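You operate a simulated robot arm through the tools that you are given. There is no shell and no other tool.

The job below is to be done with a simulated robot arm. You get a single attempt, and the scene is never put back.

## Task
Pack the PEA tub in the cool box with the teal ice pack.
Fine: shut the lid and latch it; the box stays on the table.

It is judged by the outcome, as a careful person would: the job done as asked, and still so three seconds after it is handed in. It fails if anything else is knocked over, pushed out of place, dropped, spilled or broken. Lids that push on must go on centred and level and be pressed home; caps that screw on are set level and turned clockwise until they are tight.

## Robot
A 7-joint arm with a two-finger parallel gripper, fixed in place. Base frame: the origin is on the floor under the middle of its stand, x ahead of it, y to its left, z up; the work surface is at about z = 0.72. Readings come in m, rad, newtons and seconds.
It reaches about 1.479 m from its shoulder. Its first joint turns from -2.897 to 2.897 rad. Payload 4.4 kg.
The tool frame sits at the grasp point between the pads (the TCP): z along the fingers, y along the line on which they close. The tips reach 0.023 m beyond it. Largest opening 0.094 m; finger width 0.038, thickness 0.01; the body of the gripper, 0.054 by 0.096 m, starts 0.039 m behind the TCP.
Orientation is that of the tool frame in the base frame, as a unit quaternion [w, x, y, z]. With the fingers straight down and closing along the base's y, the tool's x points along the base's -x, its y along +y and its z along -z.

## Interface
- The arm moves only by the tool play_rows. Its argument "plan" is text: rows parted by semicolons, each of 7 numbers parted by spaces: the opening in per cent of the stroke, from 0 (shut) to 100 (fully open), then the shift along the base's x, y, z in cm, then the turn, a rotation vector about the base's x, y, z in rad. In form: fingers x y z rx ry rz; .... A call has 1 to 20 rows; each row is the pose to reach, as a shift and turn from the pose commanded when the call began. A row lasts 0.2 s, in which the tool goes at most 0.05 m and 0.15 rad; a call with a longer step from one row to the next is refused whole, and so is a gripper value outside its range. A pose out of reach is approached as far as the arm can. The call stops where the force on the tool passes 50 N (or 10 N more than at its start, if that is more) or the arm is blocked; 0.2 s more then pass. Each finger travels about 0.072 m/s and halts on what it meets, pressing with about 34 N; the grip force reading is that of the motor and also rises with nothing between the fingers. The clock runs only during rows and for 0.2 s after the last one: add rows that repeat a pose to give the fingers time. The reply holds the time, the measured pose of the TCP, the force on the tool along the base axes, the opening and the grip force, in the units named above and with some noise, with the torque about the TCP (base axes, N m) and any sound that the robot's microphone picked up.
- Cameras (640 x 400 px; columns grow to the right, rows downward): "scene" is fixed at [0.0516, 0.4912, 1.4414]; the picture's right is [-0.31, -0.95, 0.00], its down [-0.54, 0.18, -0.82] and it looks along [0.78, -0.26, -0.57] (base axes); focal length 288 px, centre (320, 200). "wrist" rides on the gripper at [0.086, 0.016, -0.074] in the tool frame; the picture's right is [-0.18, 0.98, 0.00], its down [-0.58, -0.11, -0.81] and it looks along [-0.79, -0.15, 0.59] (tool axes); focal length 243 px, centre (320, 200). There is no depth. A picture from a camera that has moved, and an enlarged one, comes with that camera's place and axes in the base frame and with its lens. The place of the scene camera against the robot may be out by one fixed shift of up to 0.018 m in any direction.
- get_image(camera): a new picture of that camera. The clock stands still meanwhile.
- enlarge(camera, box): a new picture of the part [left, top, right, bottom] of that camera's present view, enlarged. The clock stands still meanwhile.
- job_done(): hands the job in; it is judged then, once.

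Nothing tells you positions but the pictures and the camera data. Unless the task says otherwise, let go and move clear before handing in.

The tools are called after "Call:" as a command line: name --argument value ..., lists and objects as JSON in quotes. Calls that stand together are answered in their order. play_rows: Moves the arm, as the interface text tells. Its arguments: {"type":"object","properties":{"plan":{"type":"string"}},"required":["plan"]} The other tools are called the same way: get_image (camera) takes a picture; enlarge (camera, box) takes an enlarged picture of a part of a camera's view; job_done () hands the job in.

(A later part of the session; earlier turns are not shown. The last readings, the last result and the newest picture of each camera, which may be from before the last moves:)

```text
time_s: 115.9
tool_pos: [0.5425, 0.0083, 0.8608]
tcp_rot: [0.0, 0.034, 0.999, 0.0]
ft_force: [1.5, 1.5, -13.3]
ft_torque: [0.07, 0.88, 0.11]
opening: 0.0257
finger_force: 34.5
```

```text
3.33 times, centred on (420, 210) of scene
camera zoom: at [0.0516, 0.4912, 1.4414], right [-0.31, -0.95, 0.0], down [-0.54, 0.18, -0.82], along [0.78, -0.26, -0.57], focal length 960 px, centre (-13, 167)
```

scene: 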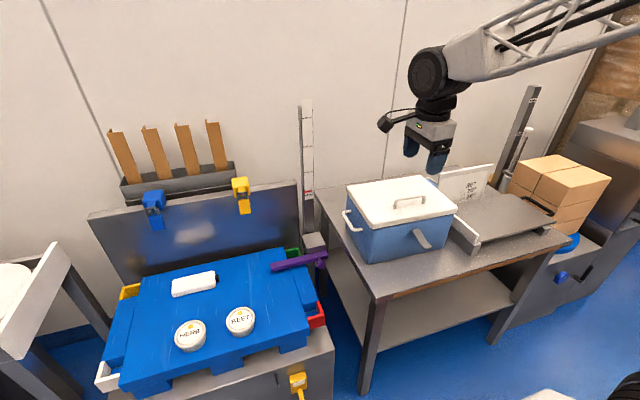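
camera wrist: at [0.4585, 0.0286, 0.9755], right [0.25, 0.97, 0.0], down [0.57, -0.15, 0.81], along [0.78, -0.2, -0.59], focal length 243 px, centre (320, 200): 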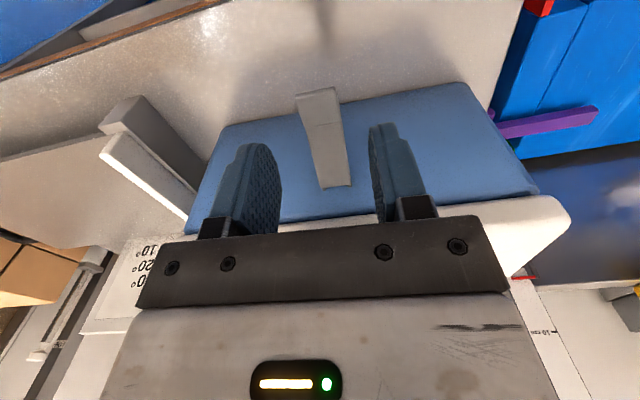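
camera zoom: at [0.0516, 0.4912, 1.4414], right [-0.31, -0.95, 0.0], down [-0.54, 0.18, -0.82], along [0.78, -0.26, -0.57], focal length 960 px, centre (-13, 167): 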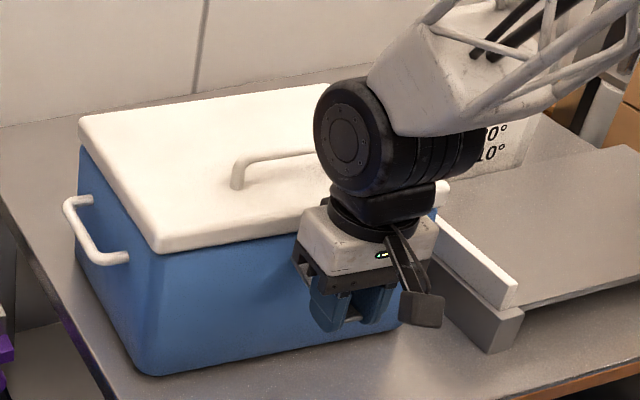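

The gripper always squeezes fully, so that way keeps lifting the box. I'll set it down again and release, then come at the lever from the side with tilted closed fingers to lift it from underneath.

Call:
play_rows --plan "25.5 0 0 -0.4 0 0 0; 25.5 0 0 -0.8 0 0 0; 25.5 0 0 -1 0 0 0; 25.5 0 0 -1 0 0 0; 45 0 0 -1 0 0 0; 53 0 0 -1 0 0 0; 53 0 0 -1 0 0 0"

Call:
play_rows --plan "53 0 0 2 0 0 0; 53 0 0 5 0 0 0; 53 -1 1 9 0 0 0; 53 -3 3 13 0 0 0; 53 -5 6 17 0 0 0; 53 -7 9 20 0 0 0; 53 -9 12 22 0 0 0; 53 -9 12 22 0 0 0"

Call:
get_image --camera "wrist"

Call:
enlarge --camera "scene" --box '[350, 150, 490, 270]'

```text
time_s: 117.5
tool_pos: [0.5424, 0.0071, 0.8496]
tcp_rot: [-0.001, 0.034, 0.999, 0.0]
ft_force: [-0.4, -0.1, -0.1]
ft_torque: [0.02, 0.02, -0.01]
opening: 0.0497
finger_force: 0.1
```

```text
refused: row 5 steps farther than a row can; nothing moved
```

```text
taken
camera wrist: at [0.4583, 0.0281, 0.9259], right [0.25, 0.97, 0.0], down [0.57, -0.15, 0.81], along [0.78, -0.2, -0.59], focal length 243 px, centre (320, 200)
```

wrist: 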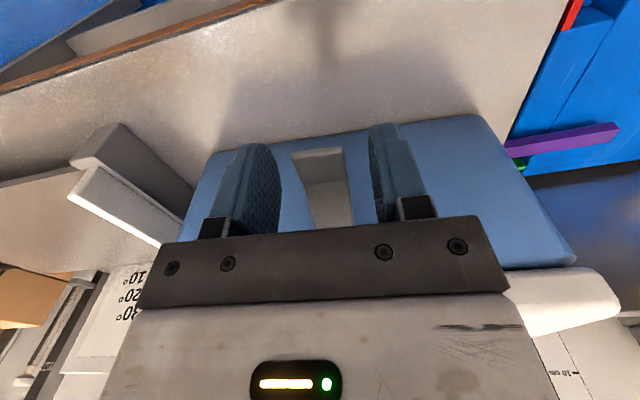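

```text
3.33 times, centred on (420, 210) of scene
camera zoom: at [0.0516, 0.4912, 1.4414], right [-0.31, -0.95, 0.0], down [-0.54, 0.18, -0.82], along [0.78, -0.26, -0.57], focal length 960 px, centre (-13, 167)
```

zoom: 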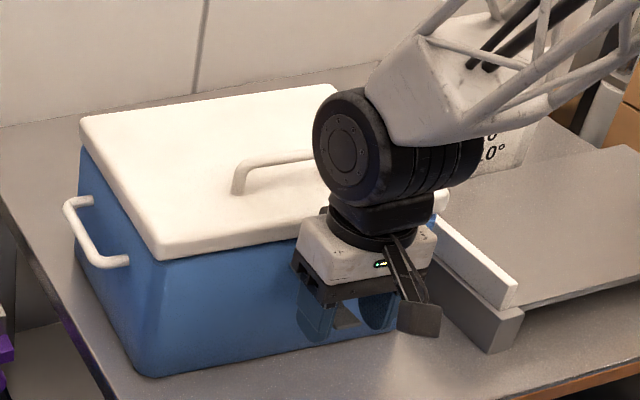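

The lever is released and the box rests on the table. I'll rise clear and move to the left of the lever.

Call:
play_rows --plan "53 0 0 3 0 0 0; 53 0 0 6 0 0 0; 53 -1 1 10 0 0 0; 40 -2 3.5 13 0 0 0; 20 -3 6.5 15.5 0 0 0; 0 -4 9.5 18 0 0 0; 0 -5 12.5 20 0 0 0; 0 -5 13 20 0 0 0; 0 -5 13 20 0 0 0"

Call:
get_image --camera "scene"

```text
time_s: 119.5
tool_pos: [0.4917, 0.1357, 1.0491]
tcp_rot: [0.0, 0.034, 0.999, 0.0]
ft_force: [-0.8, 0.4, 0.3]
ft_torque: [0.02, 0.03, -0.01]
opening: 0.0
finger_force: 34.4
```

```text
taken
```

scene: 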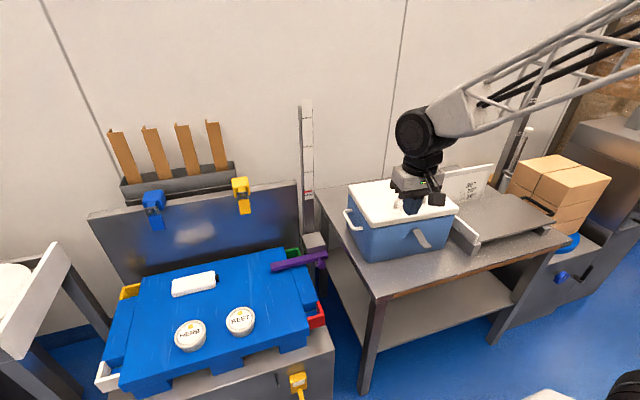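

I'll test tilting the hand sideways here, in free space, to see how far it can go.

Call:
play_rows --plan "0 0 0 0 -0.12 0 0; 0 0 0 0 -0.24 0 0; 0 0 0 0 -0.36 0 0; 0 0 0 0 -0.48 0 0; 0 0 0 0 -0.6 0 0; 0 0 0 0 -0.6 0 0"

Call:
play_rows --plan "0 0 0 0 -0.12 0 0; 0 0 0 0 -0.24 0 0; 0 0 0 0 -0.36 0 0; 0 0 0 0 -0.48 0 0; 0 0 0 0 -0.48 0 0"

Call:
get_image --camera "scene"

Call:
get_image --camera "wrist"

```text
time_s: 120.9
tool_pos: [0.4928, 0.1347, 1.0508]
tcp_rot: [0.01, 0.032, 0.955, -0.295]
ft_force: [0.8, 0.6, -0.1]
ft_torque: [0.0, 0.0, -0.01]
opening: 0.0001
finger_force: 34.4
```

```text
time_s: 122.1
tool_pos: [0.4923, 0.1358, 1.0502]
tcp_rot: [0.017, 0.029, 0.857, -0.514]
ft_force: [0.1, 0.8, -0.5]
ft_torque: [-0.03, 0.01, 0.0]
opening: 0.0001
finger_force: 34.1
```

```text
taken
```

scene: 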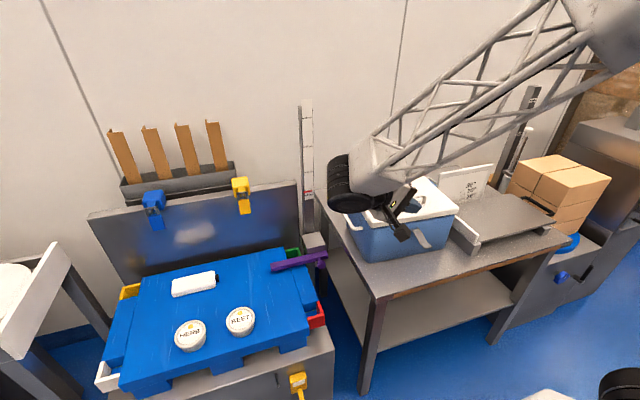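

```text
taken
camera wrist: at [0.4086, 0.2121, 1.0663], right [0.25, 0.46, -0.85], down [0.57, 0.64, 0.51], along [0.78, -0.62, -0.1], focal length 243 px, centre (320, 200)
```

wrist: 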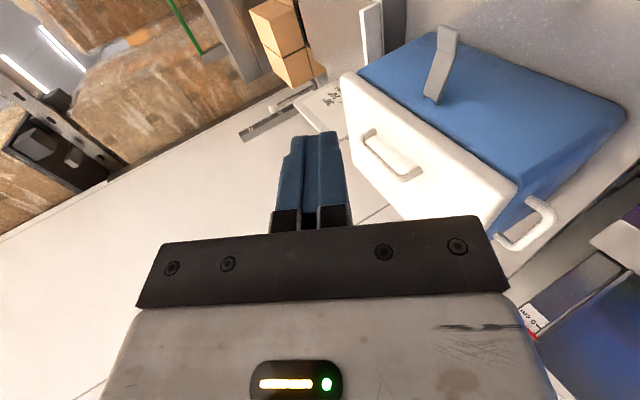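

The sideways tilt works well and gives a nice view of the latch. I'll enlarge to re-measure the lever before sliding the fingers under it.

Call:
enlarge --camera "wrist" --box '[340, 10, 640, 200]'

Call:
enlarge --camera "scene" --box '[330, 150, 490, 270]'

```text
2.11 times, centred on (490, 105) of wrist
camera zoom: at [0.4086, 0.2121, 1.0663], right [0.25, 0.46, -0.85], down [0.57, 0.64, 0.51], along [0.78, -0.62, -0.1], focal length 511 px, centre (-38, 400)
```

zoom: 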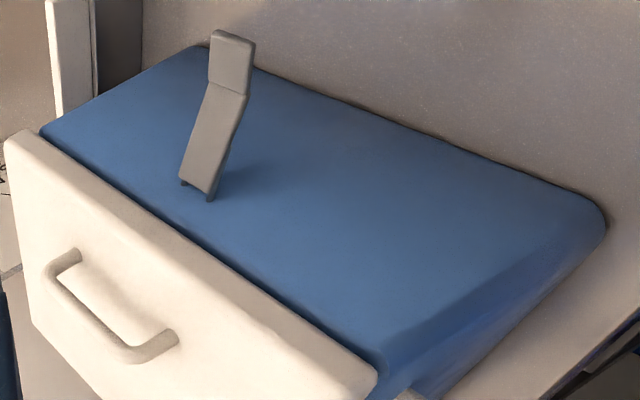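

```text
3.33 times, centred on (410, 210) of scene
camera zoom: at [0.0516, 0.4912, 1.4414], right [-0.31, -0.95, 0.0], down [-0.54, 0.18, -0.82], along [0.78, -0.26, -0.57], focal length 960 px, centre (20, 167)
```

zoom: 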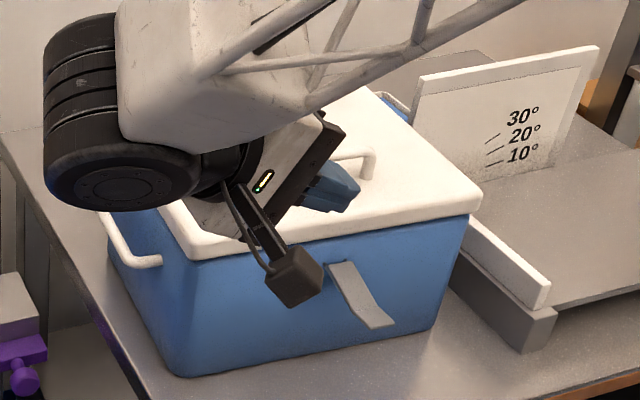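

The lever's position is confirmed (bend at about (0.558, 0.005, 0.838)). I'll bring the tilted, closed fingers down to the left of the lever, below its level.

Call:
play_rows --plan "0 0.5 0 -4 0 0 0; 0 1 0 -8 0 0 0; 0 2 -0.5 -12 0 0 0; 0 3 -1 -16 0 0 0; 0 4 -1.5 -19.5 0 0 0; 0 5 -2 -22 0 0 0; 0 5.5 -2.5 -24 0 0 0; 0 5.5 -2.5 -24 0 0 0"

Call:
enlarge --camera "scene" --box '[330, 150, 490, 290]'

Call:
get_image --camera "wrist"

```text
time_s: 123.9
tool_pos: [0.5476, 0.1092, 0.81]
tcp_rot: [0.017, 0.029, 0.857, -0.514]
ft_force: [0.3, -0.1, -1.4]
ft_torque: [-0.01, -0.05, 0.0]
opening: 0.0001
finger_force: 34.0
```

```text
2.86 times, centred on (410, 220) of scene
camera zoom: at [0.0516, 0.4912, 1.4414], right [-0.31, -0.95, 0.0], down [-0.54, 0.18, -0.82], along [0.78, -0.26, -0.57], focal length 823 px, centre (63, 143)
```

zoom: 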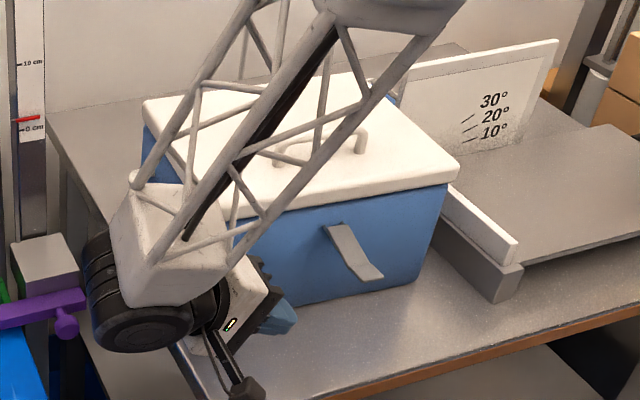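

```text
taken
camera wrist: at [0.4636, 0.1857, 0.8261], right [0.25, 0.46, -0.85], down [0.57, 0.64, 0.51], along [0.78, -0.62, -0.1], focal length 243 px, centre (320, 200)
```

wrist: 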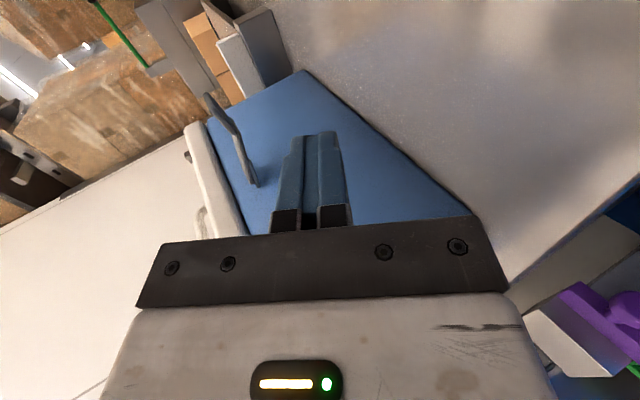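

The fingers are beside and below the lever. I'll slide them under it toward −y in two steps.

Call:
play_rows --plan "0 0 -2 0 0 0 0; 0 0 -4 0 0 0 0; 0 0 -6 0 0 0 0; 0 0 -6 0 0 0 0"

Call:
enlarge --camera "wrist" --box '[160, 60, 440, 240]'

Call:
enlarge --camera "scene" --box '[350, 180, 470, 290]'

```text
time_s: 124.9
tool_pos: [0.5477, 0.0499, 0.8109]
tcp_rot: [0.017, 0.029, 0.857, -0.514]
ft_force: [-0.7, 0.0, 0.0]
ft_torque: [0.01, -0.02, -0.04]
opening: 0.0001
finger_force: 33.9
```

```text
2.22 times, centred on (300, 150) of wrist
camera zoom: at [0.4648, 0.1263, 0.8281], right [0.25, 0.46, -0.85], down [0.57, 0.64, 0.51], along [0.78, -0.62, -0.1], focal length 539 px, centre (364, 311)
```

zoom: 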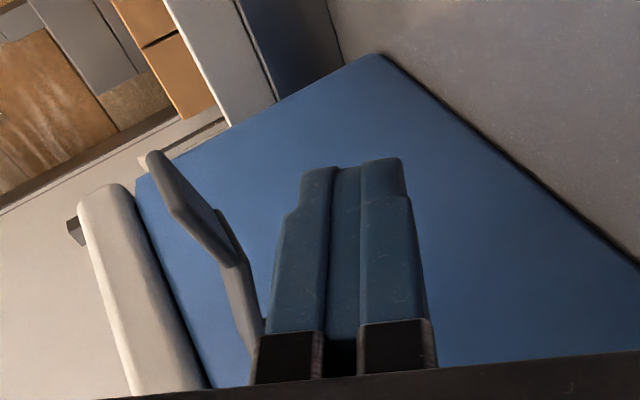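

```text
3.64 times, centred on (410, 235) of scene
camera zoom: at [0.0516, 0.4912, 1.4414], right [-0.31, -0.95, 0.0], down [-0.54, 0.18, -0.82], along [0.78, -0.26, -0.57], focal length 1047 px, centre (-7, 73)
```

zoom: 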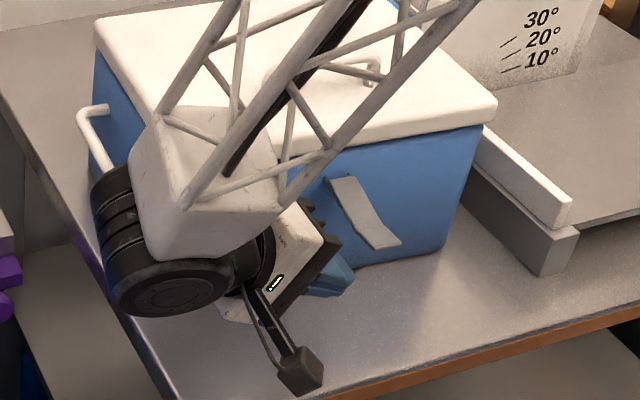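

Call:
play_rows --plan "0 0 -1.2 0 0 0 0; 0 0 -2.4 0 0 0 0; 0 0 -3.4 0 0 0 0; 0 0 -3.4 0 0 0 0"

Call:
enlarge --camera "wrist" --box '[160, 60, 440, 240]'

Call:
enlarge --camera "scene" --box '[350, 180, 470, 290]'

```text
time_s: 125.9
tool_pos: [0.5484, 0.0152, 0.8121]
tcp_rot: [0.017, 0.029, 0.857, -0.514]
ft_force: [0.1, -0.3, 0.2]
ft_torque: [0.01, -0.02, -0.01]
opening: 0.0
finger_force: 33.7
```

```text
2.22 times, centred on (300, 150) of wrist
camera zoom: at [0.4638, 0.0918, 0.8277], right [0.25, 0.46, -0.85], down [0.57, 0.64, 0.51], along [0.78, -0.62, -0.1], focal length 539 px, centre (364, 311)
```

zoom: 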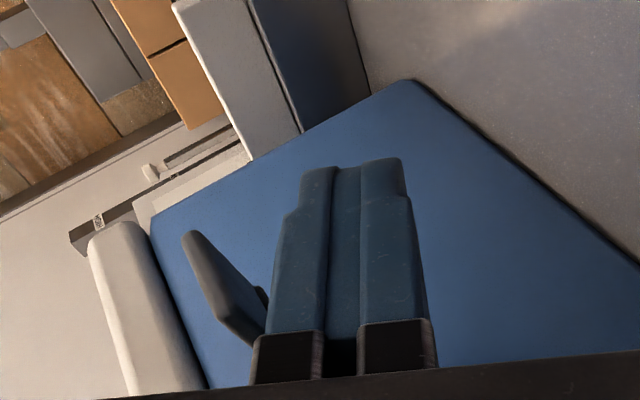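

```text
3.64 times, centred on (410, 235) of scene
camera zoom: at [0.0516, 0.4912, 1.4414], right [-0.31, -0.95, 0.0], down [-0.54, 0.18, -0.82], along [0.78, -0.26, -0.57], focal length 1047 px, centre (-7, 73)
```

zoom: 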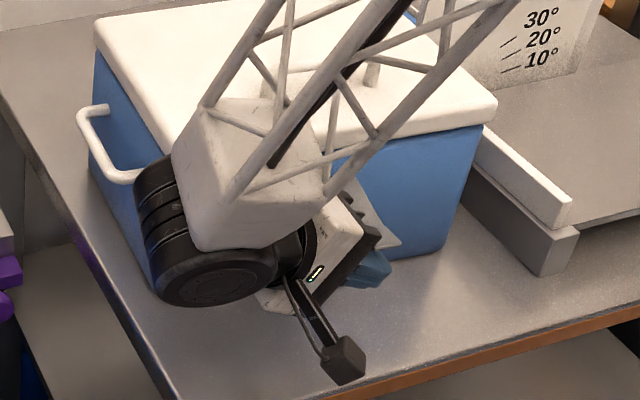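

The fingers are under the lever. I'll yaw the hand slightly so its body stays away from the lid, then lift the lever in small stages.

Call:
play_rows --plan "0 0 0 0 0 0 0.1; 0 0 0 0 0 0 0.2; 0 0 0 0 0 0 0.25; 0 0 0 1 0 0 0.25; 0 0 0 1.5 0 0 0.25; 0 0 0 1.9 0 0 0.25; 0 0 0 1.9 0 0 0.25"

Call:
enlarge --camera "wrist" --box '[160, 60, 440, 240]'

Call:
enlarge --camera "scene" --box '[350, 180, 470, 290]'

```text
time_s: 127.5
tool_pos: [0.548, 0.0177, 0.8294]
tcp_rot: [0.081, -0.078, 0.854, -0.507]
ft_force: [-1.2, 2.4, -9.3]
ft_torque: [-0.02, 0.13, 0.04]
opening: 0.0
finger_force: 34.3
```

```text
2.22 times, centred on (300, 150) of wrist
camera zoom: at [0.4479, 0.0696, 0.8458], right [0.13, 0.5, -0.85], down [0.4, 0.76, 0.51], along [0.91, -0.4, -0.1], focal length 539 px, centre (364, 311)
```

zoom: 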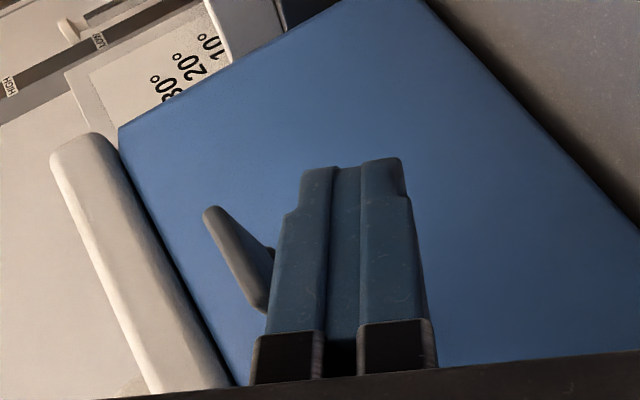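

```text
3.64 times, centred on (410, 235) of scene
camera zoom: at [0.0516, 0.4912, 1.4414], right [-0.31, -0.95, 0.0], down [-0.54, 0.18, -0.82], along [0.78, -0.26, -0.57], focal length 1047 px, centre (-7, 73)
```

zoom: 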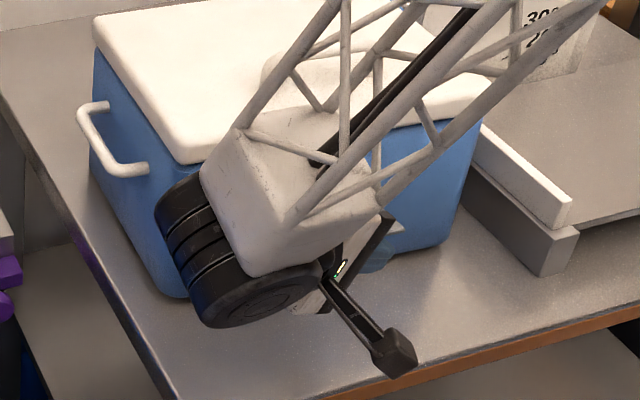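

Contact with the lever at about 9 N. I'll lift a little more and see whether the lever turns.

Call:
play_rows --plan "0 0 0 0.3 0 0 0; 0 0 0 0.6 0 0 0; 0 0 0 0.6 0 0 0"

Call:
enlarge --camera "wrist" --box '[160, 60, 440, 240]'

Call:
enlarge --camera "scene" --box '[350, 180, 470, 290]'

```text
time_s: 128.3
tool_pos: [0.5461, 0.0165, 0.8353]
tcp_rot: [0.08, -0.079, 0.854, -0.508]
ft_force: [0.1, 2.4, -10.4]
ft_torque: [0.01, 0.16, 0.04]
opening: 0.0
finger_force: 33.8
```

```text
2.22 times, centred on (300, 150) of wrist
camera zoom: at [0.4471, 0.0695, 0.8517], right [0.13, 0.5, -0.85], down [0.4, 0.76, 0.51], along [0.91, -0.4, -0.1], focal length 539 px, centre (364, 311)
```

zoom: 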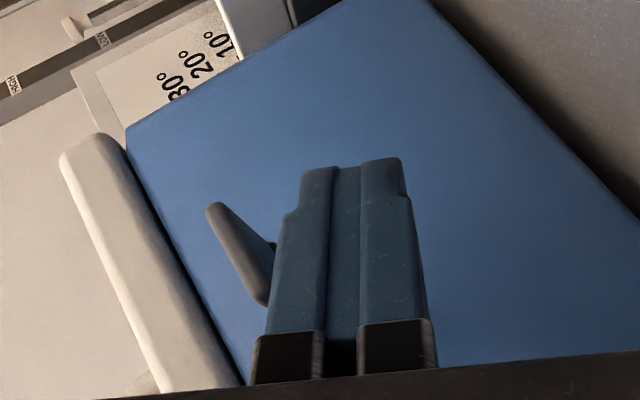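

```text
3.64 times, centred on (410, 235) of scene
camera zoom: at [0.0516, 0.4912, 1.4414], right [-0.31, -0.95, 0.0], down [-0.54, 0.18, -0.82], along [0.78, -0.26, -0.57], focal length 1047 px, centre (-7, 73)
```

zoom: 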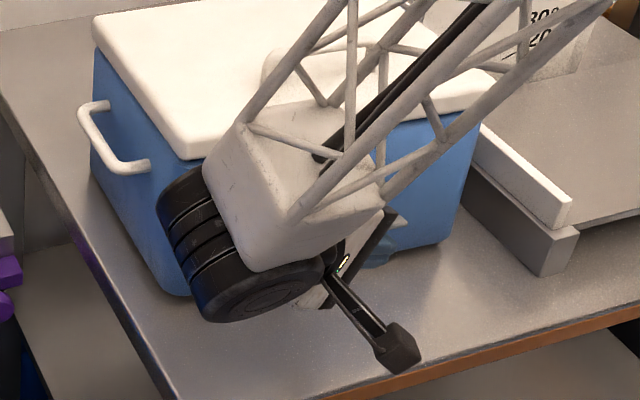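

The lever's hinge is stiff enough that pushing up just tips the box, so I need to turn the lever with a twisting grip instead. I'll withdraw from under it and return the hand upright.

Call:
play_rows --plan "0 0 0 -1.2 0 0 0; 0 0 0 -2.6 0 0 0; 0 0 3 -2.6 0 0 0; 0 0 6.5 -2.6 0 0 0; 0 -1 10 -2.2 0 0 0; 0 -2 11 1.5 0 0 0; 0 -3 12 6 0 0 0; 0 -4 12 10.5 0 0 0; 0 -5 12 15 0 0 0; 0 -5 12 18 0 0 0; 0 -5 12 18 0 0 0"

Call:
play_rows --plan "0 0 0 0 0.1075 0.0131 -0.0229; 0 0 0 0 0.215 0.0262 -0.0459; 0 0 0 0 0.3225 0.0393 -0.0688; 0 0 0 0 0.43 0.0524 -0.0917; 0 0 0 0 0.5375 0.0655 -0.1147; 20 0 0 0 0.645 0.0786 -0.1376; 40 0 0 0 0.7525 0.0917 -0.1605; 53 0 0 0 0.86 0.1048 -0.1834; 53 0 0 0 0.9675 0.1179 -0.2064; 53 0 0 0 1.075 0.131 -0.2293; 53 0 0 0 1.075 0.131 -0.2293"

Call:
get_image --camera "wrist"

Call:
enlarge --camera "scene" --box '[330, 150, 490, 270]'

```text
time_s: 130.7
tool_pos: [0.4973, 0.1371, 1.0141]
tcp_rot: [0.081, -0.078, 0.854, -0.508]
ft_force: [-1.1, -0.5, 0.3]
ft_torque: [-0.02, 0.01, 0.0]
opening: 0.0
finger_force: 34.3
```

```text
time_s: 133.1
tool_pos: [0.4962, 0.1358, 1.0153]
tcp_rot: [0.001, 0.037, 0.999, 0.001]
ft_force: [-0.2, 0.0, 0.5]
ft_torque: [-0.03, 0.01, -0.01]
opening: 0.0499
finger_force: 0.0
```

```text
taken
camera wrist: at [0.4132, 0.1594, 1.091], right [0.26, 0.97, 0.0], down [0.57, -0.15, 0.81], along [0.78, -0.21, -0.59], focal length 243 px, centre (320, 200)
```

wrist: 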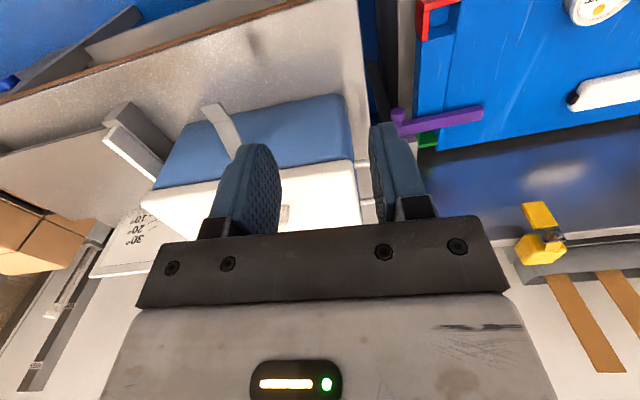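

```text
3.33 times, centred on (410, 210) of scene
camera zoom: at [0.0516, 0.4912, 1.4414], right [-0.31, -0.95, 0.0], down [-0.54, 0.18, -0.82], along [0.78, -0.26, -0.57], focal length 960 px, centre (20, 167)
```

zoom: 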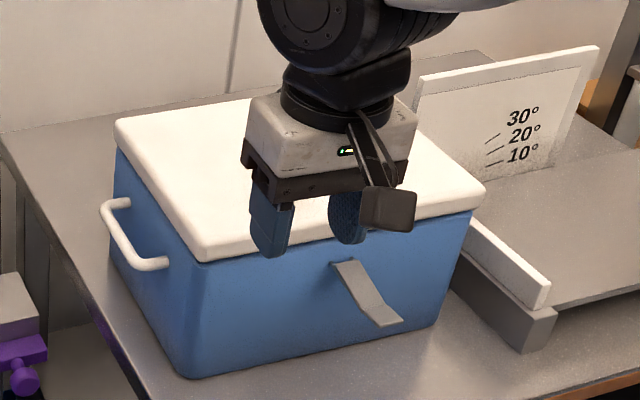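

Call:
enlarge --camera "wrist" --box '[150, 60, 310, 200]'

Call:
enlarge --camera "scene" --box '[400, 220, 450, 260]'

```text
2.86 times, centred on (230, 130) of wrist
camera zoom: at [0.4132, 0.1594, 1.091], right [0.26, 0.97, 0.0], down [0.57, -0.15, 0.81], along [0.78, -0.21, -0.59], focal length 693 px, centre (577, 400)
```

zoom: 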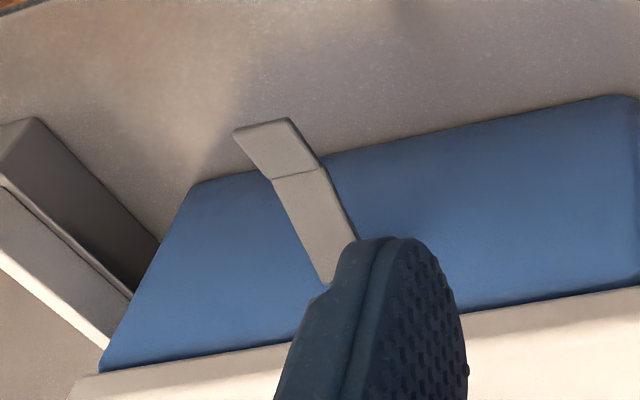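

```text
10.00 times, centred on (425, 240) of scene
camera zoom: at [0.0516, 0.4912, 1.4414], right [-0.31, -0.95, 0.0], down [-0.54, 0.18, -0.82], along [0.78, -0.26, -0.57], focal length 2880 px, centre (-730, -200)
```

zoom: 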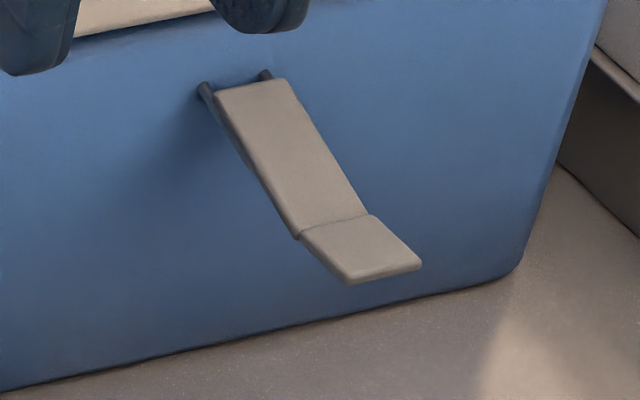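

The lever actually did turn: it is now about 11° higher than before and stays where it's put. So lifting from underneath works; I'll repeat it with contact nearer the lever's end to lower the force.

Call:
play_rows --plan "40 0 0 0 -0.1075 -0.0131 0.0229; 20 0 0 0 -0.215 -0.0262 0.0459; 0 0 0 0 -0.3225 -0.0393 0.0688; 0 0 0 0 -0.43 -0.0524 0.0917; 0 0 0 0 -0.5375 -0.0655 0.1147; 0 0 0 0 -0.645 -0.0786 0.1376; 0 0 0 0 -0.7525 -0.0917 0.1605; 0 0 0 0 -0.86 -0.1048 0.1834; 0 0 0 0 -0.9675 -0.1179 0.2064; 0 0 0 0 -1.075 -0.131 0.2293; 0 0 0 0 -1.075 -0.131 0.2293"

Call:
play_rows --plan "0 0 0 -4 0 0 0; 0 0.5 0 -8 0 0 0; 0 1 0 -12 0 0 0; 0 2 0 -16 0 0 0; 0 3 0 -19 0 0 0; 0 3.2 -2 -20.5 0 0 0; 0 3.2 -4 -20.5 0 0 0; 0 3.2 -4 -20.5 0 0 0"

Call:
enlarge --camera "wrist" --box '[160, 60, 440, 240]'

```text
time_s: 135.5
tool_pos: [0.4979, 0.1369, 1.0137]
tcp_rot: [0.08, -0.078, 0.854, -0.508]
ft_force: [-0.4, -0.1, -0.3]
ft_torque: [0.02, -0.02, 0.04]
opening: 0.0
finger_force: 34.3
```

```text
time_s: 137.3
tool_pos: [0.531, 0.0953, 0.8127]
tcp_rot: [0.081, -0.078, 0.854, -0.507]
ft_force: [-0.4, -0.7, 0.9]
ft_torque: [0.0, -0.02, 0.0]
opening: 0.0
finger_force: 34.0
```

```text
2.22 times, centred on (300, 150) of wrist
camera zoom: at [0.4313, 0.1486, 0.829], right [0.13, 0.5, -0.85], down [0.4, 0.76, 0.51], along [0.91, -0.4, -0.1], focal length 539 px, centre (364, 311)
```

zoom: 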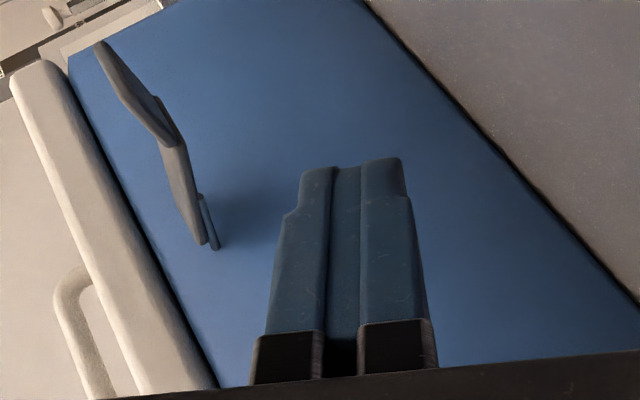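

Call:
play_rows --plan "0 0 -2.5 0 0 0 0; 0 0 -5 0 0 0 0; 0 0 -7 0 0 0 0; 0 0 -8.1 0 0 0 0; 0 0 -8.1 1 0 0 0; 0 0 -8.1 2 0 0 0; 0 0 -8.1 2 0 0 0"

Call:
enlarge --camera "wrist" --box '[160, 60, 440, 240]'

Call:
enlarge --camera "scene" --box '[350, 170, 470, 280]'

```text
time_s: 138.9
tool_pos: [0.5306, 0.0167, 0.8302]
tcp_rot: [0.081, -0.078, 0.854, -0.507]
ft_force: [-0.9, 2.3, -9.9]
ft_torque: [0.07, 0.22, 0.06]
opening: 0.0
finger_force: 34.3
```

```text
2.22 times, centred on (300, 150) of wrist
camera zoom: at [0.4305, 0.0695, 0.847], right [0.13, 0.5, -0.85], down [0.4, 0.76, 0.51], along [0.91, -0.4, -0.1], focal length 539 px, centre (364, 311)
```

zoom: 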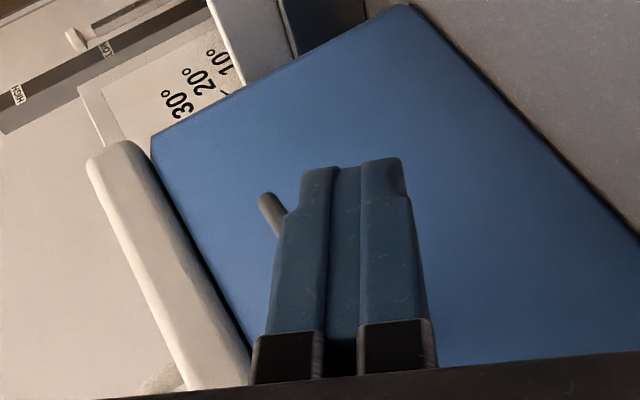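

```text
3.64 times, centred on (410, 225) of scene
camera zoom: at [0.0516, 0.4912, 1.4414], right [-0.31, -0.95, 0.0], down [-0.54, 0.18, -0.82], along [0.78, -0.26, -0.57], focal length 1047 px, centre (-7, 109)
```

zoom: 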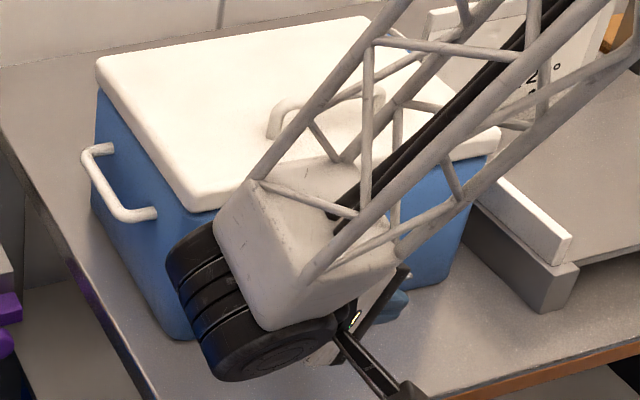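

Contact again at ~10 N. I'll continue along the lever's arc in small steps and check the lever angle.

Call:
play_rows --plan "0 0 0 0.5 0 0 0; 0 0.1 0 1 0 0 0; 0 0.2 0 1.5 0 0 0; 0 0.2 0 1.5 0 0 0"

Call:
enlarge --camera "wrist" --box '[160, 60, 440, 240]'

Call:
enlarge --camera "scene" --box '[350, 170, 470, 280]'

```text
time_s: 139.9
tool_pos: [0.5312, 0.0164, 0.8467]
tcp_rot: [0.081, -0.077, 0.855, -0.507]
ft_force: [-0.6, 2.3, -10.0]
ft_torque: [0.08, 0.19, 0.07]
opening: 0.0001
finger_force: 33.9
```

```text
2.22 times, centred on (300, 150) of wrist
camera zoom: at [0.4314, 0.0693, 0.8622], right [0.13, 0.5, -0.85], down [0.4, 0.76, 0.51], along [0.91, -0.41, -0.1], focal length 539 px, centre (364, 311)
```

zoom: 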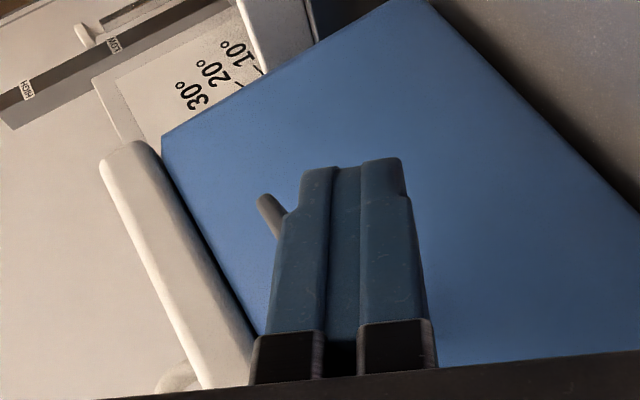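

```text
3.64 times, centred on (410, 225) of scene
camera zoom: at [0.0516, 0.4912, 1.4414], right [-0.31, -0.95, 0.0], down [-0.54, 0.18, -0.82], along [0.78, -0.26, -0.57], focal length 1047 px, centre (-7, 109)
```

zoom: 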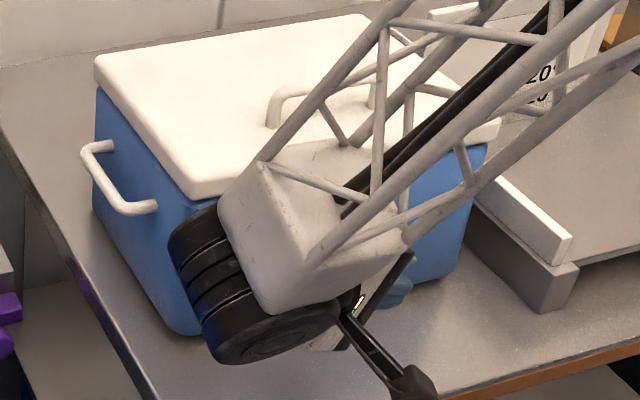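

The lever's hinge torque is about what tips the box, so lifting alone won't do it. I'll set the box down, back out, and instead grip the lever and twist it about its pivot, which puts no net lift on the box.

Call:
play_rows --plan "0 -0.1 0 -0.8 0 0 0; 0 -0.2 0 -1.6 0 0 0; 0 -0.2 0 -2.6 0 0 0; 0 -0.2 0 -3.6 0 0 0; 0 -0.2 3 -3.6 0 0 0; 0 -0.2 6.5 -3.6 0 0 0; 0 -1 10 -3.2 0 0 0; 0 -2 11 0.5 0 0 0; 0 -3 12 5 0 0 0; 0 -3 12 9.5 0 0 0; 0 -3 12 14 0 0 0; 0 -3 12 17 0 0 0; 0 -3 12 17 0 0 0"

Call:
enlarge --camera "wrist" --box '[340, 10, 640, 200]'

Call:
enlarge --camera "scene" --box '[330, 150, 490, 270]'

```text
time_s: 142.7
tool_pos: [0.5034, 0.1346, 1.0164]
tcp_rot: [0.081, -0.079, 0.854, -0.507]
ft_force: [0.0, 0.5, -0.3]
ft_torque: [0.0, 0.0, 0.01]
opening: 0.0
finger_force: 33.9
```

```text
2.11 times, centred on (490, 105) of wrist
camera zoom: at [0.4039, 0.1876, 1.0321], right [0.13, 0.5, -0.85], down [0.4, 0.76, 0.51], along [0.91, -0.4, -0.1], focal length 511 px, centre (-38, 400)
```

zoom: 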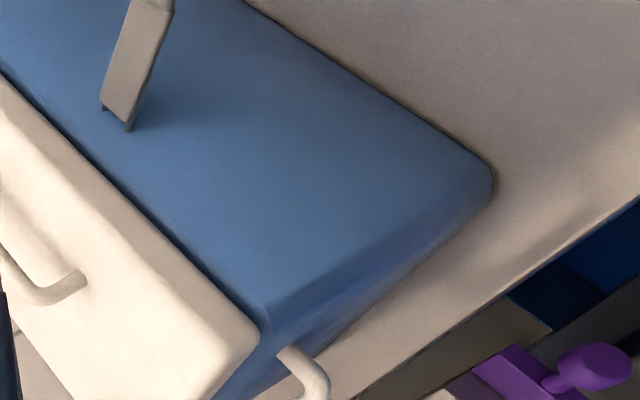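

```text
3.33 times, centred on (410, 210) of scene
camera zoom: at [0.0516, 0.4912, 1.4414], right [-0.31, -0.95, 0.0], down [-0.54, 0.18, -0.82], along [0.78, -0.26, -0.57], focal length 960 px, centre (20, 167)
```

zoom: 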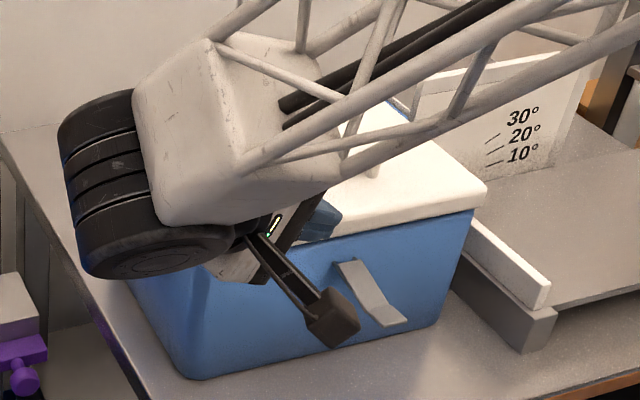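

Call:
play_rows --plan "0 -0.4 -1.2 0 0.1075 0.0131 -0.0229; 0 -0.8 -2.4 0 0.215 0.0262 -0.0459; 0 -1.2 -3.6 0 0.3225 0.0393 -0.0688; 0 -1.6 -4.8 0 0.43 0.0524 -0.0917; 0 -2 -6 0 0.5375 0.0655 -0.1147; 20 -2.4 -7.2 0 0.645 0.0786 -0.1376; 40 -2.8 -8.4 0 0.7525 0.0917 -0.1605; 53 -3.2 -9.6 0 0.86 0.1048 -0.1834; 53 -3.6 -10.8 0 0.9675 0.1179 -0.2064; 53 -4 -12.2 0 1.075 0.131 -0.2293; 53 -4 -12.2 0 1.075 0.131 -0.2293"

Call:
enlarge --camera "wrist" --box '[220, 50, 420, 220]'

Call:
enlarge --camera "scene" --box '[395, 205, 465, 265]'

```text
time_s: 145.1
tool_pos: [0.4604, 0.0143, 1.0169]
tcp_rot: [0.001, 0.036, 0.999, 0.001]
ft_force: [0.7, 0.1, -1.1]
ft_torque: [-0.02, -0.04, 0.03]
opening: 0.0497
finger_force: 0.0
```

```text
2.35 times, centred on (320, 135) of wrist
camera zoom: at [0.3768, 0.0363, 1.0913], right [0.26, 0.97, 0.0], down [0.57, -0.15, 0.81], along [0.78, -0.21, -0.59], focal length 571 px, centre (320, 353)
```

zoom: 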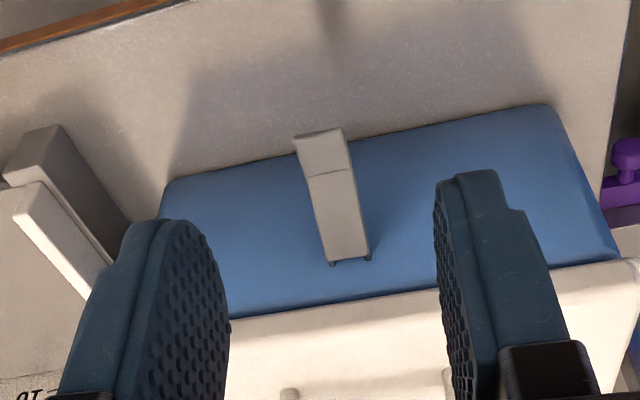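

```text
6.67 times, centred on (430, 235) of scene
camera zoom: at [0.0516, 0.4912, 1.4414], right [-0.31, -0.95, 0.0], down [-0.54, 0.18, -0.82], along [0.78, -0.26, -0.57], focal length 1920 px, centre (-413, -33)
```

zoom: 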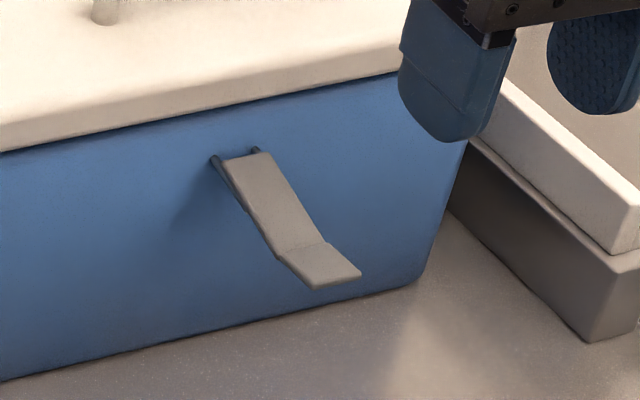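

Lever re-measured: pivot near (0.611, −0.009, 0.846), its end near y −0.004. I'll approach with the hand pitched back a little so I can grip the lever and twist it upward.

Call:
play_rows --plan "53 2 -0.5 -2 -0.004 -0.06 0; 53 4 -1 -4 -0.008 -0.12 0; 53 6 -1.4 -6.5 -0.012 -0.18 0; 53 7.5 -1.7 -9 -0.017 -0.24 0; 53 8.33 -1.83 -11.5 -0.021 -0.2993 0; 53 8.33 -1.83 -11.5 -0.021 -0.2993 0"

Call:
enlarge --camera "wrist" --box '[180, 40, 460, 240]'

Call:
enlarge --camera "scene" --box '[350, 150, 490, 270]'

```text
time_s: 146.5
tool_pos: [0.5444, -0.0038, 0.8999]
tcp_rot: [0.151, 0.036, 0.988, -0.005]
ft_force: [-0.3, -0.5, 0.3]
ft_torque: [-0.04, -0.01, -0.05]
opening: 0.0499
finger_force: 0.1
```

```text
2.00 times, centred on (320, 140) of wrist
camera zoom: at [0.4423, 0.0199, 0.9461], right [0.25, 0.97, 0.06], down [0.31, -0.13, 0.94], along [0.92, -0.22, -0.33], focal length 485 px, centre (320, 320)
```

zoom: 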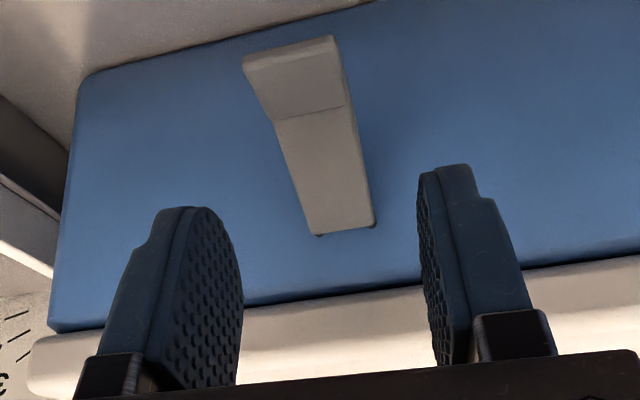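

```text
3.33 times, centred on (420, 210) of scene
camera zoom: at [0.0516, 0.4912, 1.4414], right [-0.31, -0.95, 0.0], down [-0.54, 0.18, -0.82], along [0.78, -0.26, -0.57], focal length 960 px, centre (-13, 167)
```

zoom: 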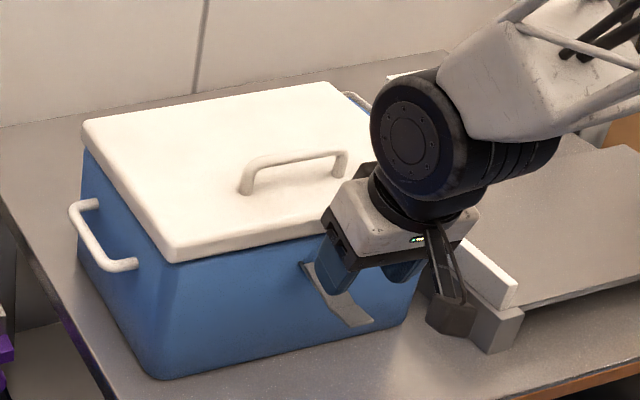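

Call:
play_rows --plan "53 0 0 0 -0.007 -0.1 0; 53 0 0 0 -0.014 -0.2 0; 53 0 0 0 -0.014 -0.2 0"

Call:
enlarge --camera "wrist" --box '[180, 0, 460, 240]'

```text
time_s: 147.3
tool_pos: [0.5435, -0.0048, 0.9013]
tcp_rot: [0.248, 0.035, 0.968, -0.008]
ft_force: [-0.3, -0.1, -0.4]
ft_torque: [0.06, 0.0, -0.02]
opening: 0.0499
finger_force: 0.1
```

```text
1.67 times, centred on (320, 120) of wrist
camera zoom: at [0.4348, 0.0193, 0.9247], right [0.23, 0.97, 0.09], down [0.11, -0.12, 0.99], along [0.97, -0.22, -0.14], focal length 404 px, centre (320, 333)
```

zoom: 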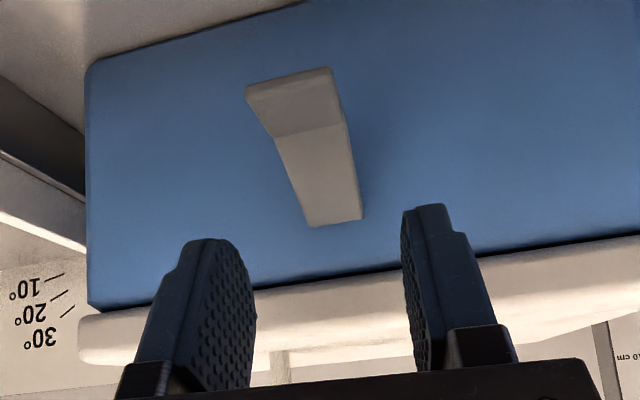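

Pitch of −0.5 rad is reachable. I'll lower the fingers around the lever's end and grip it.

Call:
play_rows --plan "53 -0.2 0 -1.7 0 0 0; 53 -0.4 0 -3.4 0 0 0; 53 -0.5 0 -5.05 0 0 0; 53 -0.5 0 -5.05 0 0 0"

Call:
enlarge --camera "wrist" --box '[180, 0, 460, 240]'

Call:
enlarge --camera "scene" --box '[380, 180, 480, 270]'

```text
time_s: 148.3
tool_pos: [0.5392, -0.0059, 0.849]
tcp_rot: [0.248, 0.035, 0.968, -0.007]
ft_force: [-0.3, 0.1, -0.3]
ft_torque: [-0.01, 0.01, 0.0]
opening: 0.0499
finger_force: 0.0
```

```text
1.67 times, centred on (320, 120) of wrist
camera zoom: at [0.4303, 0.0191, 0.8734], right [0.23, 0.97, 0.09], down [0.11, -0.12, 0.99], along [0.97, -0.22, -0.14], focal length 404 px, centre (320, 333)
```

zoom: 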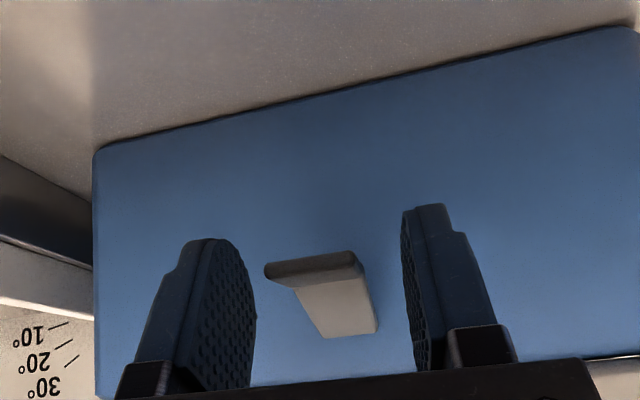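

```text
4.44 times, centred on (430, 225) of scene
camera zoom: at [0.0516, 0.4912, 1.4414], right [-0.31, -0.95, 0.0], down [-0.54, 0.18, -0.82], along [0.78, -0.26, -0.57], focal length 1280 px, centre (-169, 89)
```

zoom: 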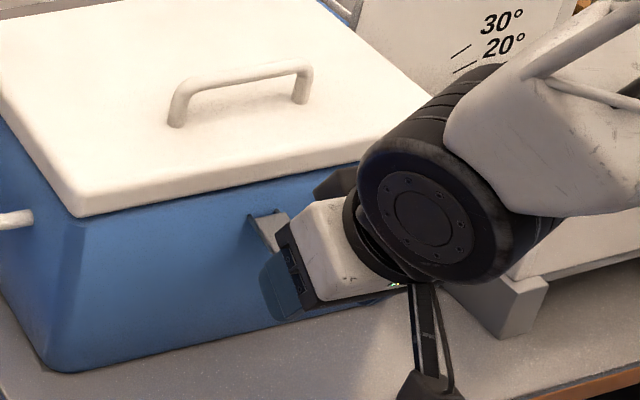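

Call:
play_rows --plan "35 0 0 0 0 0 0; 15 0 0 0 0 0 0; 15 0 0 0 0 0 0; 15 0 0 0 0 0 0"

Call:
enlarge --camera "wrist" --box '[180, 0, 460, 240]'

```text
time_s: 149.3
tool_pos: [0.5388, -0.0051, 0.8503]
tcp_rot: [0.248, 0.035, 0.968, -0.007]
ft_force: [-0.5, -1.8, 0.6]
ft_torque: [-0.08, -0.03, 1.2]
opening: 0.0272
finger_force: 33.8
```

```text
1.67 times, centred on (320, 120) of wrist
camera zoom: at [0.4303, 0.0191, 0.8734], right [0.23, 0.97, 0.09], down [0.11, -0.12, 0.99], along [0.97, -0.22, -0.14], focal length 404 px, centre (320, 333)
```

zoom: 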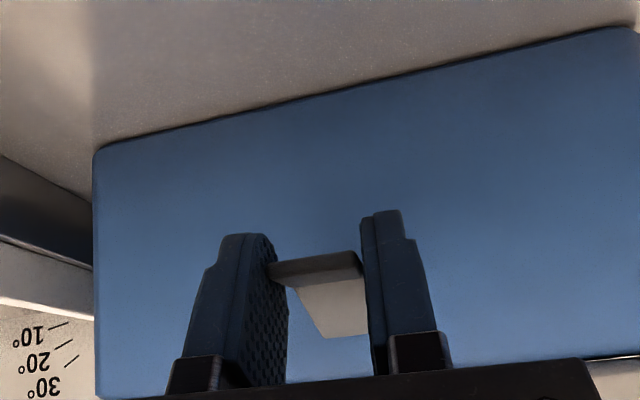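

Gripped. I'll relax the small yaw misalignment, then rotate hand and lever together about the pivot, starting with 0.2 rad.

Call:
play_rows --plan "15 0 0 0 0 0 0.04; 15 0.03 0 0.35 0.004 0.05 0.04; 15 0.08 0 0.71 0.007 0.1 0.04; 15 0.15 0 1.05 0.011 0.15 0.04; 15 0.22 -0.02 1.4 0.014 0.2 0.04; 15 0.22 -0.02 1.4 0.014 0.2 0.04"

Call:
enlarge --camera "wrist" --box '[180, 0, 460, 240]'

Call:
enlarge --camera "scene" --box '[350, 170, 470, 280]'

```text
time_s: 150.7
tool_pos: [0.5428, -0.0038, 0.8668]
tcp_rot: [0.15, 0.017, 0.989, 0.0]
ft_force: [5.5, -0.3, -8.7]
ft_torque: [-0.09, -0.99, 0.04]
opening: 0.0258
finger_force: 34.4
```

```text
1.67 times, centred on (320, 120) of wrist
camera zoom: at [0.4398, 0.015, 0.9112], right [0.21, 0.98, 0.06], down [0.31, -0.13, 0.94], along [0.93, -0.18, -0.33], focal length 404 px, centre (320, 333)
```

zoom: 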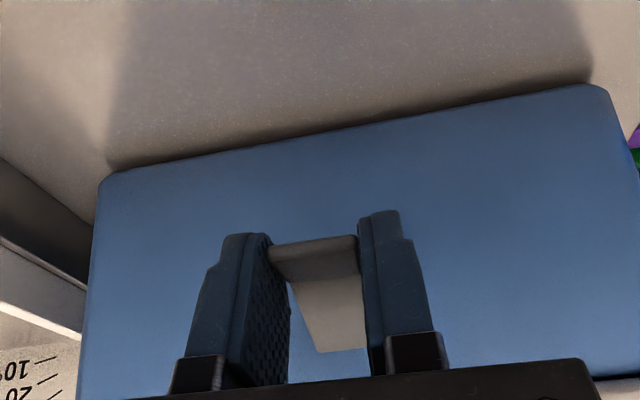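

```text
3.64 times, centred on (410, 225) of scene
camera zoom: at [0.0516, 0.4912, 1.4414], right [-0.31, -0.95, 0.0], down [-0.54, 0.18, -0.82], along [0.78, -0.26, -0.57], focal length 1047 px, centre (-7, 109)
```

zoom: 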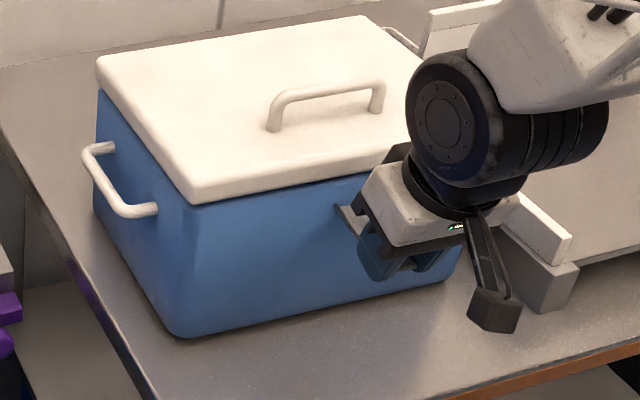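

There is a clear resistance (about 1 Nm of twist). I'll hold this pose for a moment to see whether the lever creeps round under the load.

Call:
play_rows --plan "15 0 0 0 0 0 0; 15 0 0 0 0 0 0; 15 0 0 0 0 0 0; 15 0 0 0 0 0 0; 15 0 0 0 0 0 0; 15 0 0 0 0 0 0; 15 0 0 0 0 0 0; 15 0 0 0 0 0 0; 15 0 0 0 0 0 0; 15 0 0 0 0 0 0"

Call:
enlarge --camera "scene" --box '[350, 170, 470, 280]'

Call:
enlarge --camera "wrist" --box '[180, 0, 460, 240]'

```text
time_s: 152.9
tool_pos: [0.5415, -0.0046, 0.8647]
tcp_rot: [0.149, 0.017, 0.989, 0.0]
ft_force: [5.0, 0.1, -9.2]
ft_torque: [-0.02, -0.73, 0.03]
opening: 0.0256
finger_force: 33.7
```

```text
3.64 times, centred on (410, 225) of scene
camera zoom: at [0.0516, 0.4912, 1.4414], right [-0.31, -0.95, 0.0], down [-0.54, 0.18, -0.82], along [0.78, -0.26, -0.57], focal length 1047 px, centre (-7, 109)
```

zoom: 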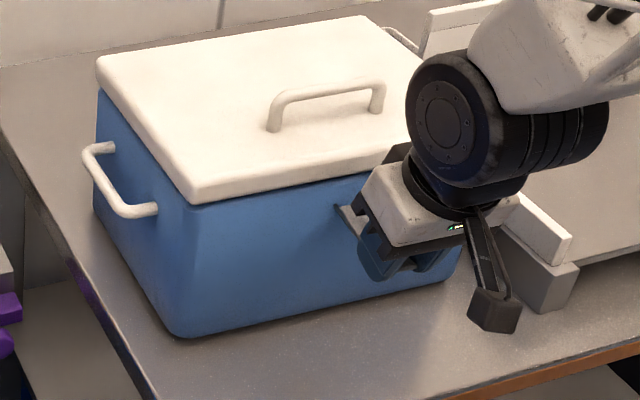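

```text
1.67 times, centred on (320, 120) of wrist
camera zoom: at [0.4396, 0.0149, 0.9111], right [0.21, 0.98, 0.06], down [0.31, -0.13, 0.94], along [0.93, -0.18, -0.33], focal length 404 px, centre (320, 333)
```

zoom: 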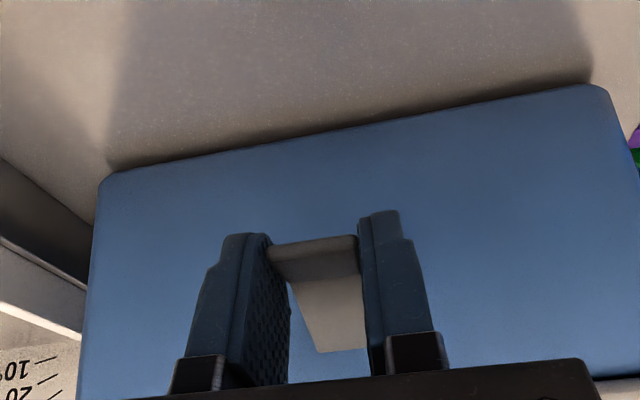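

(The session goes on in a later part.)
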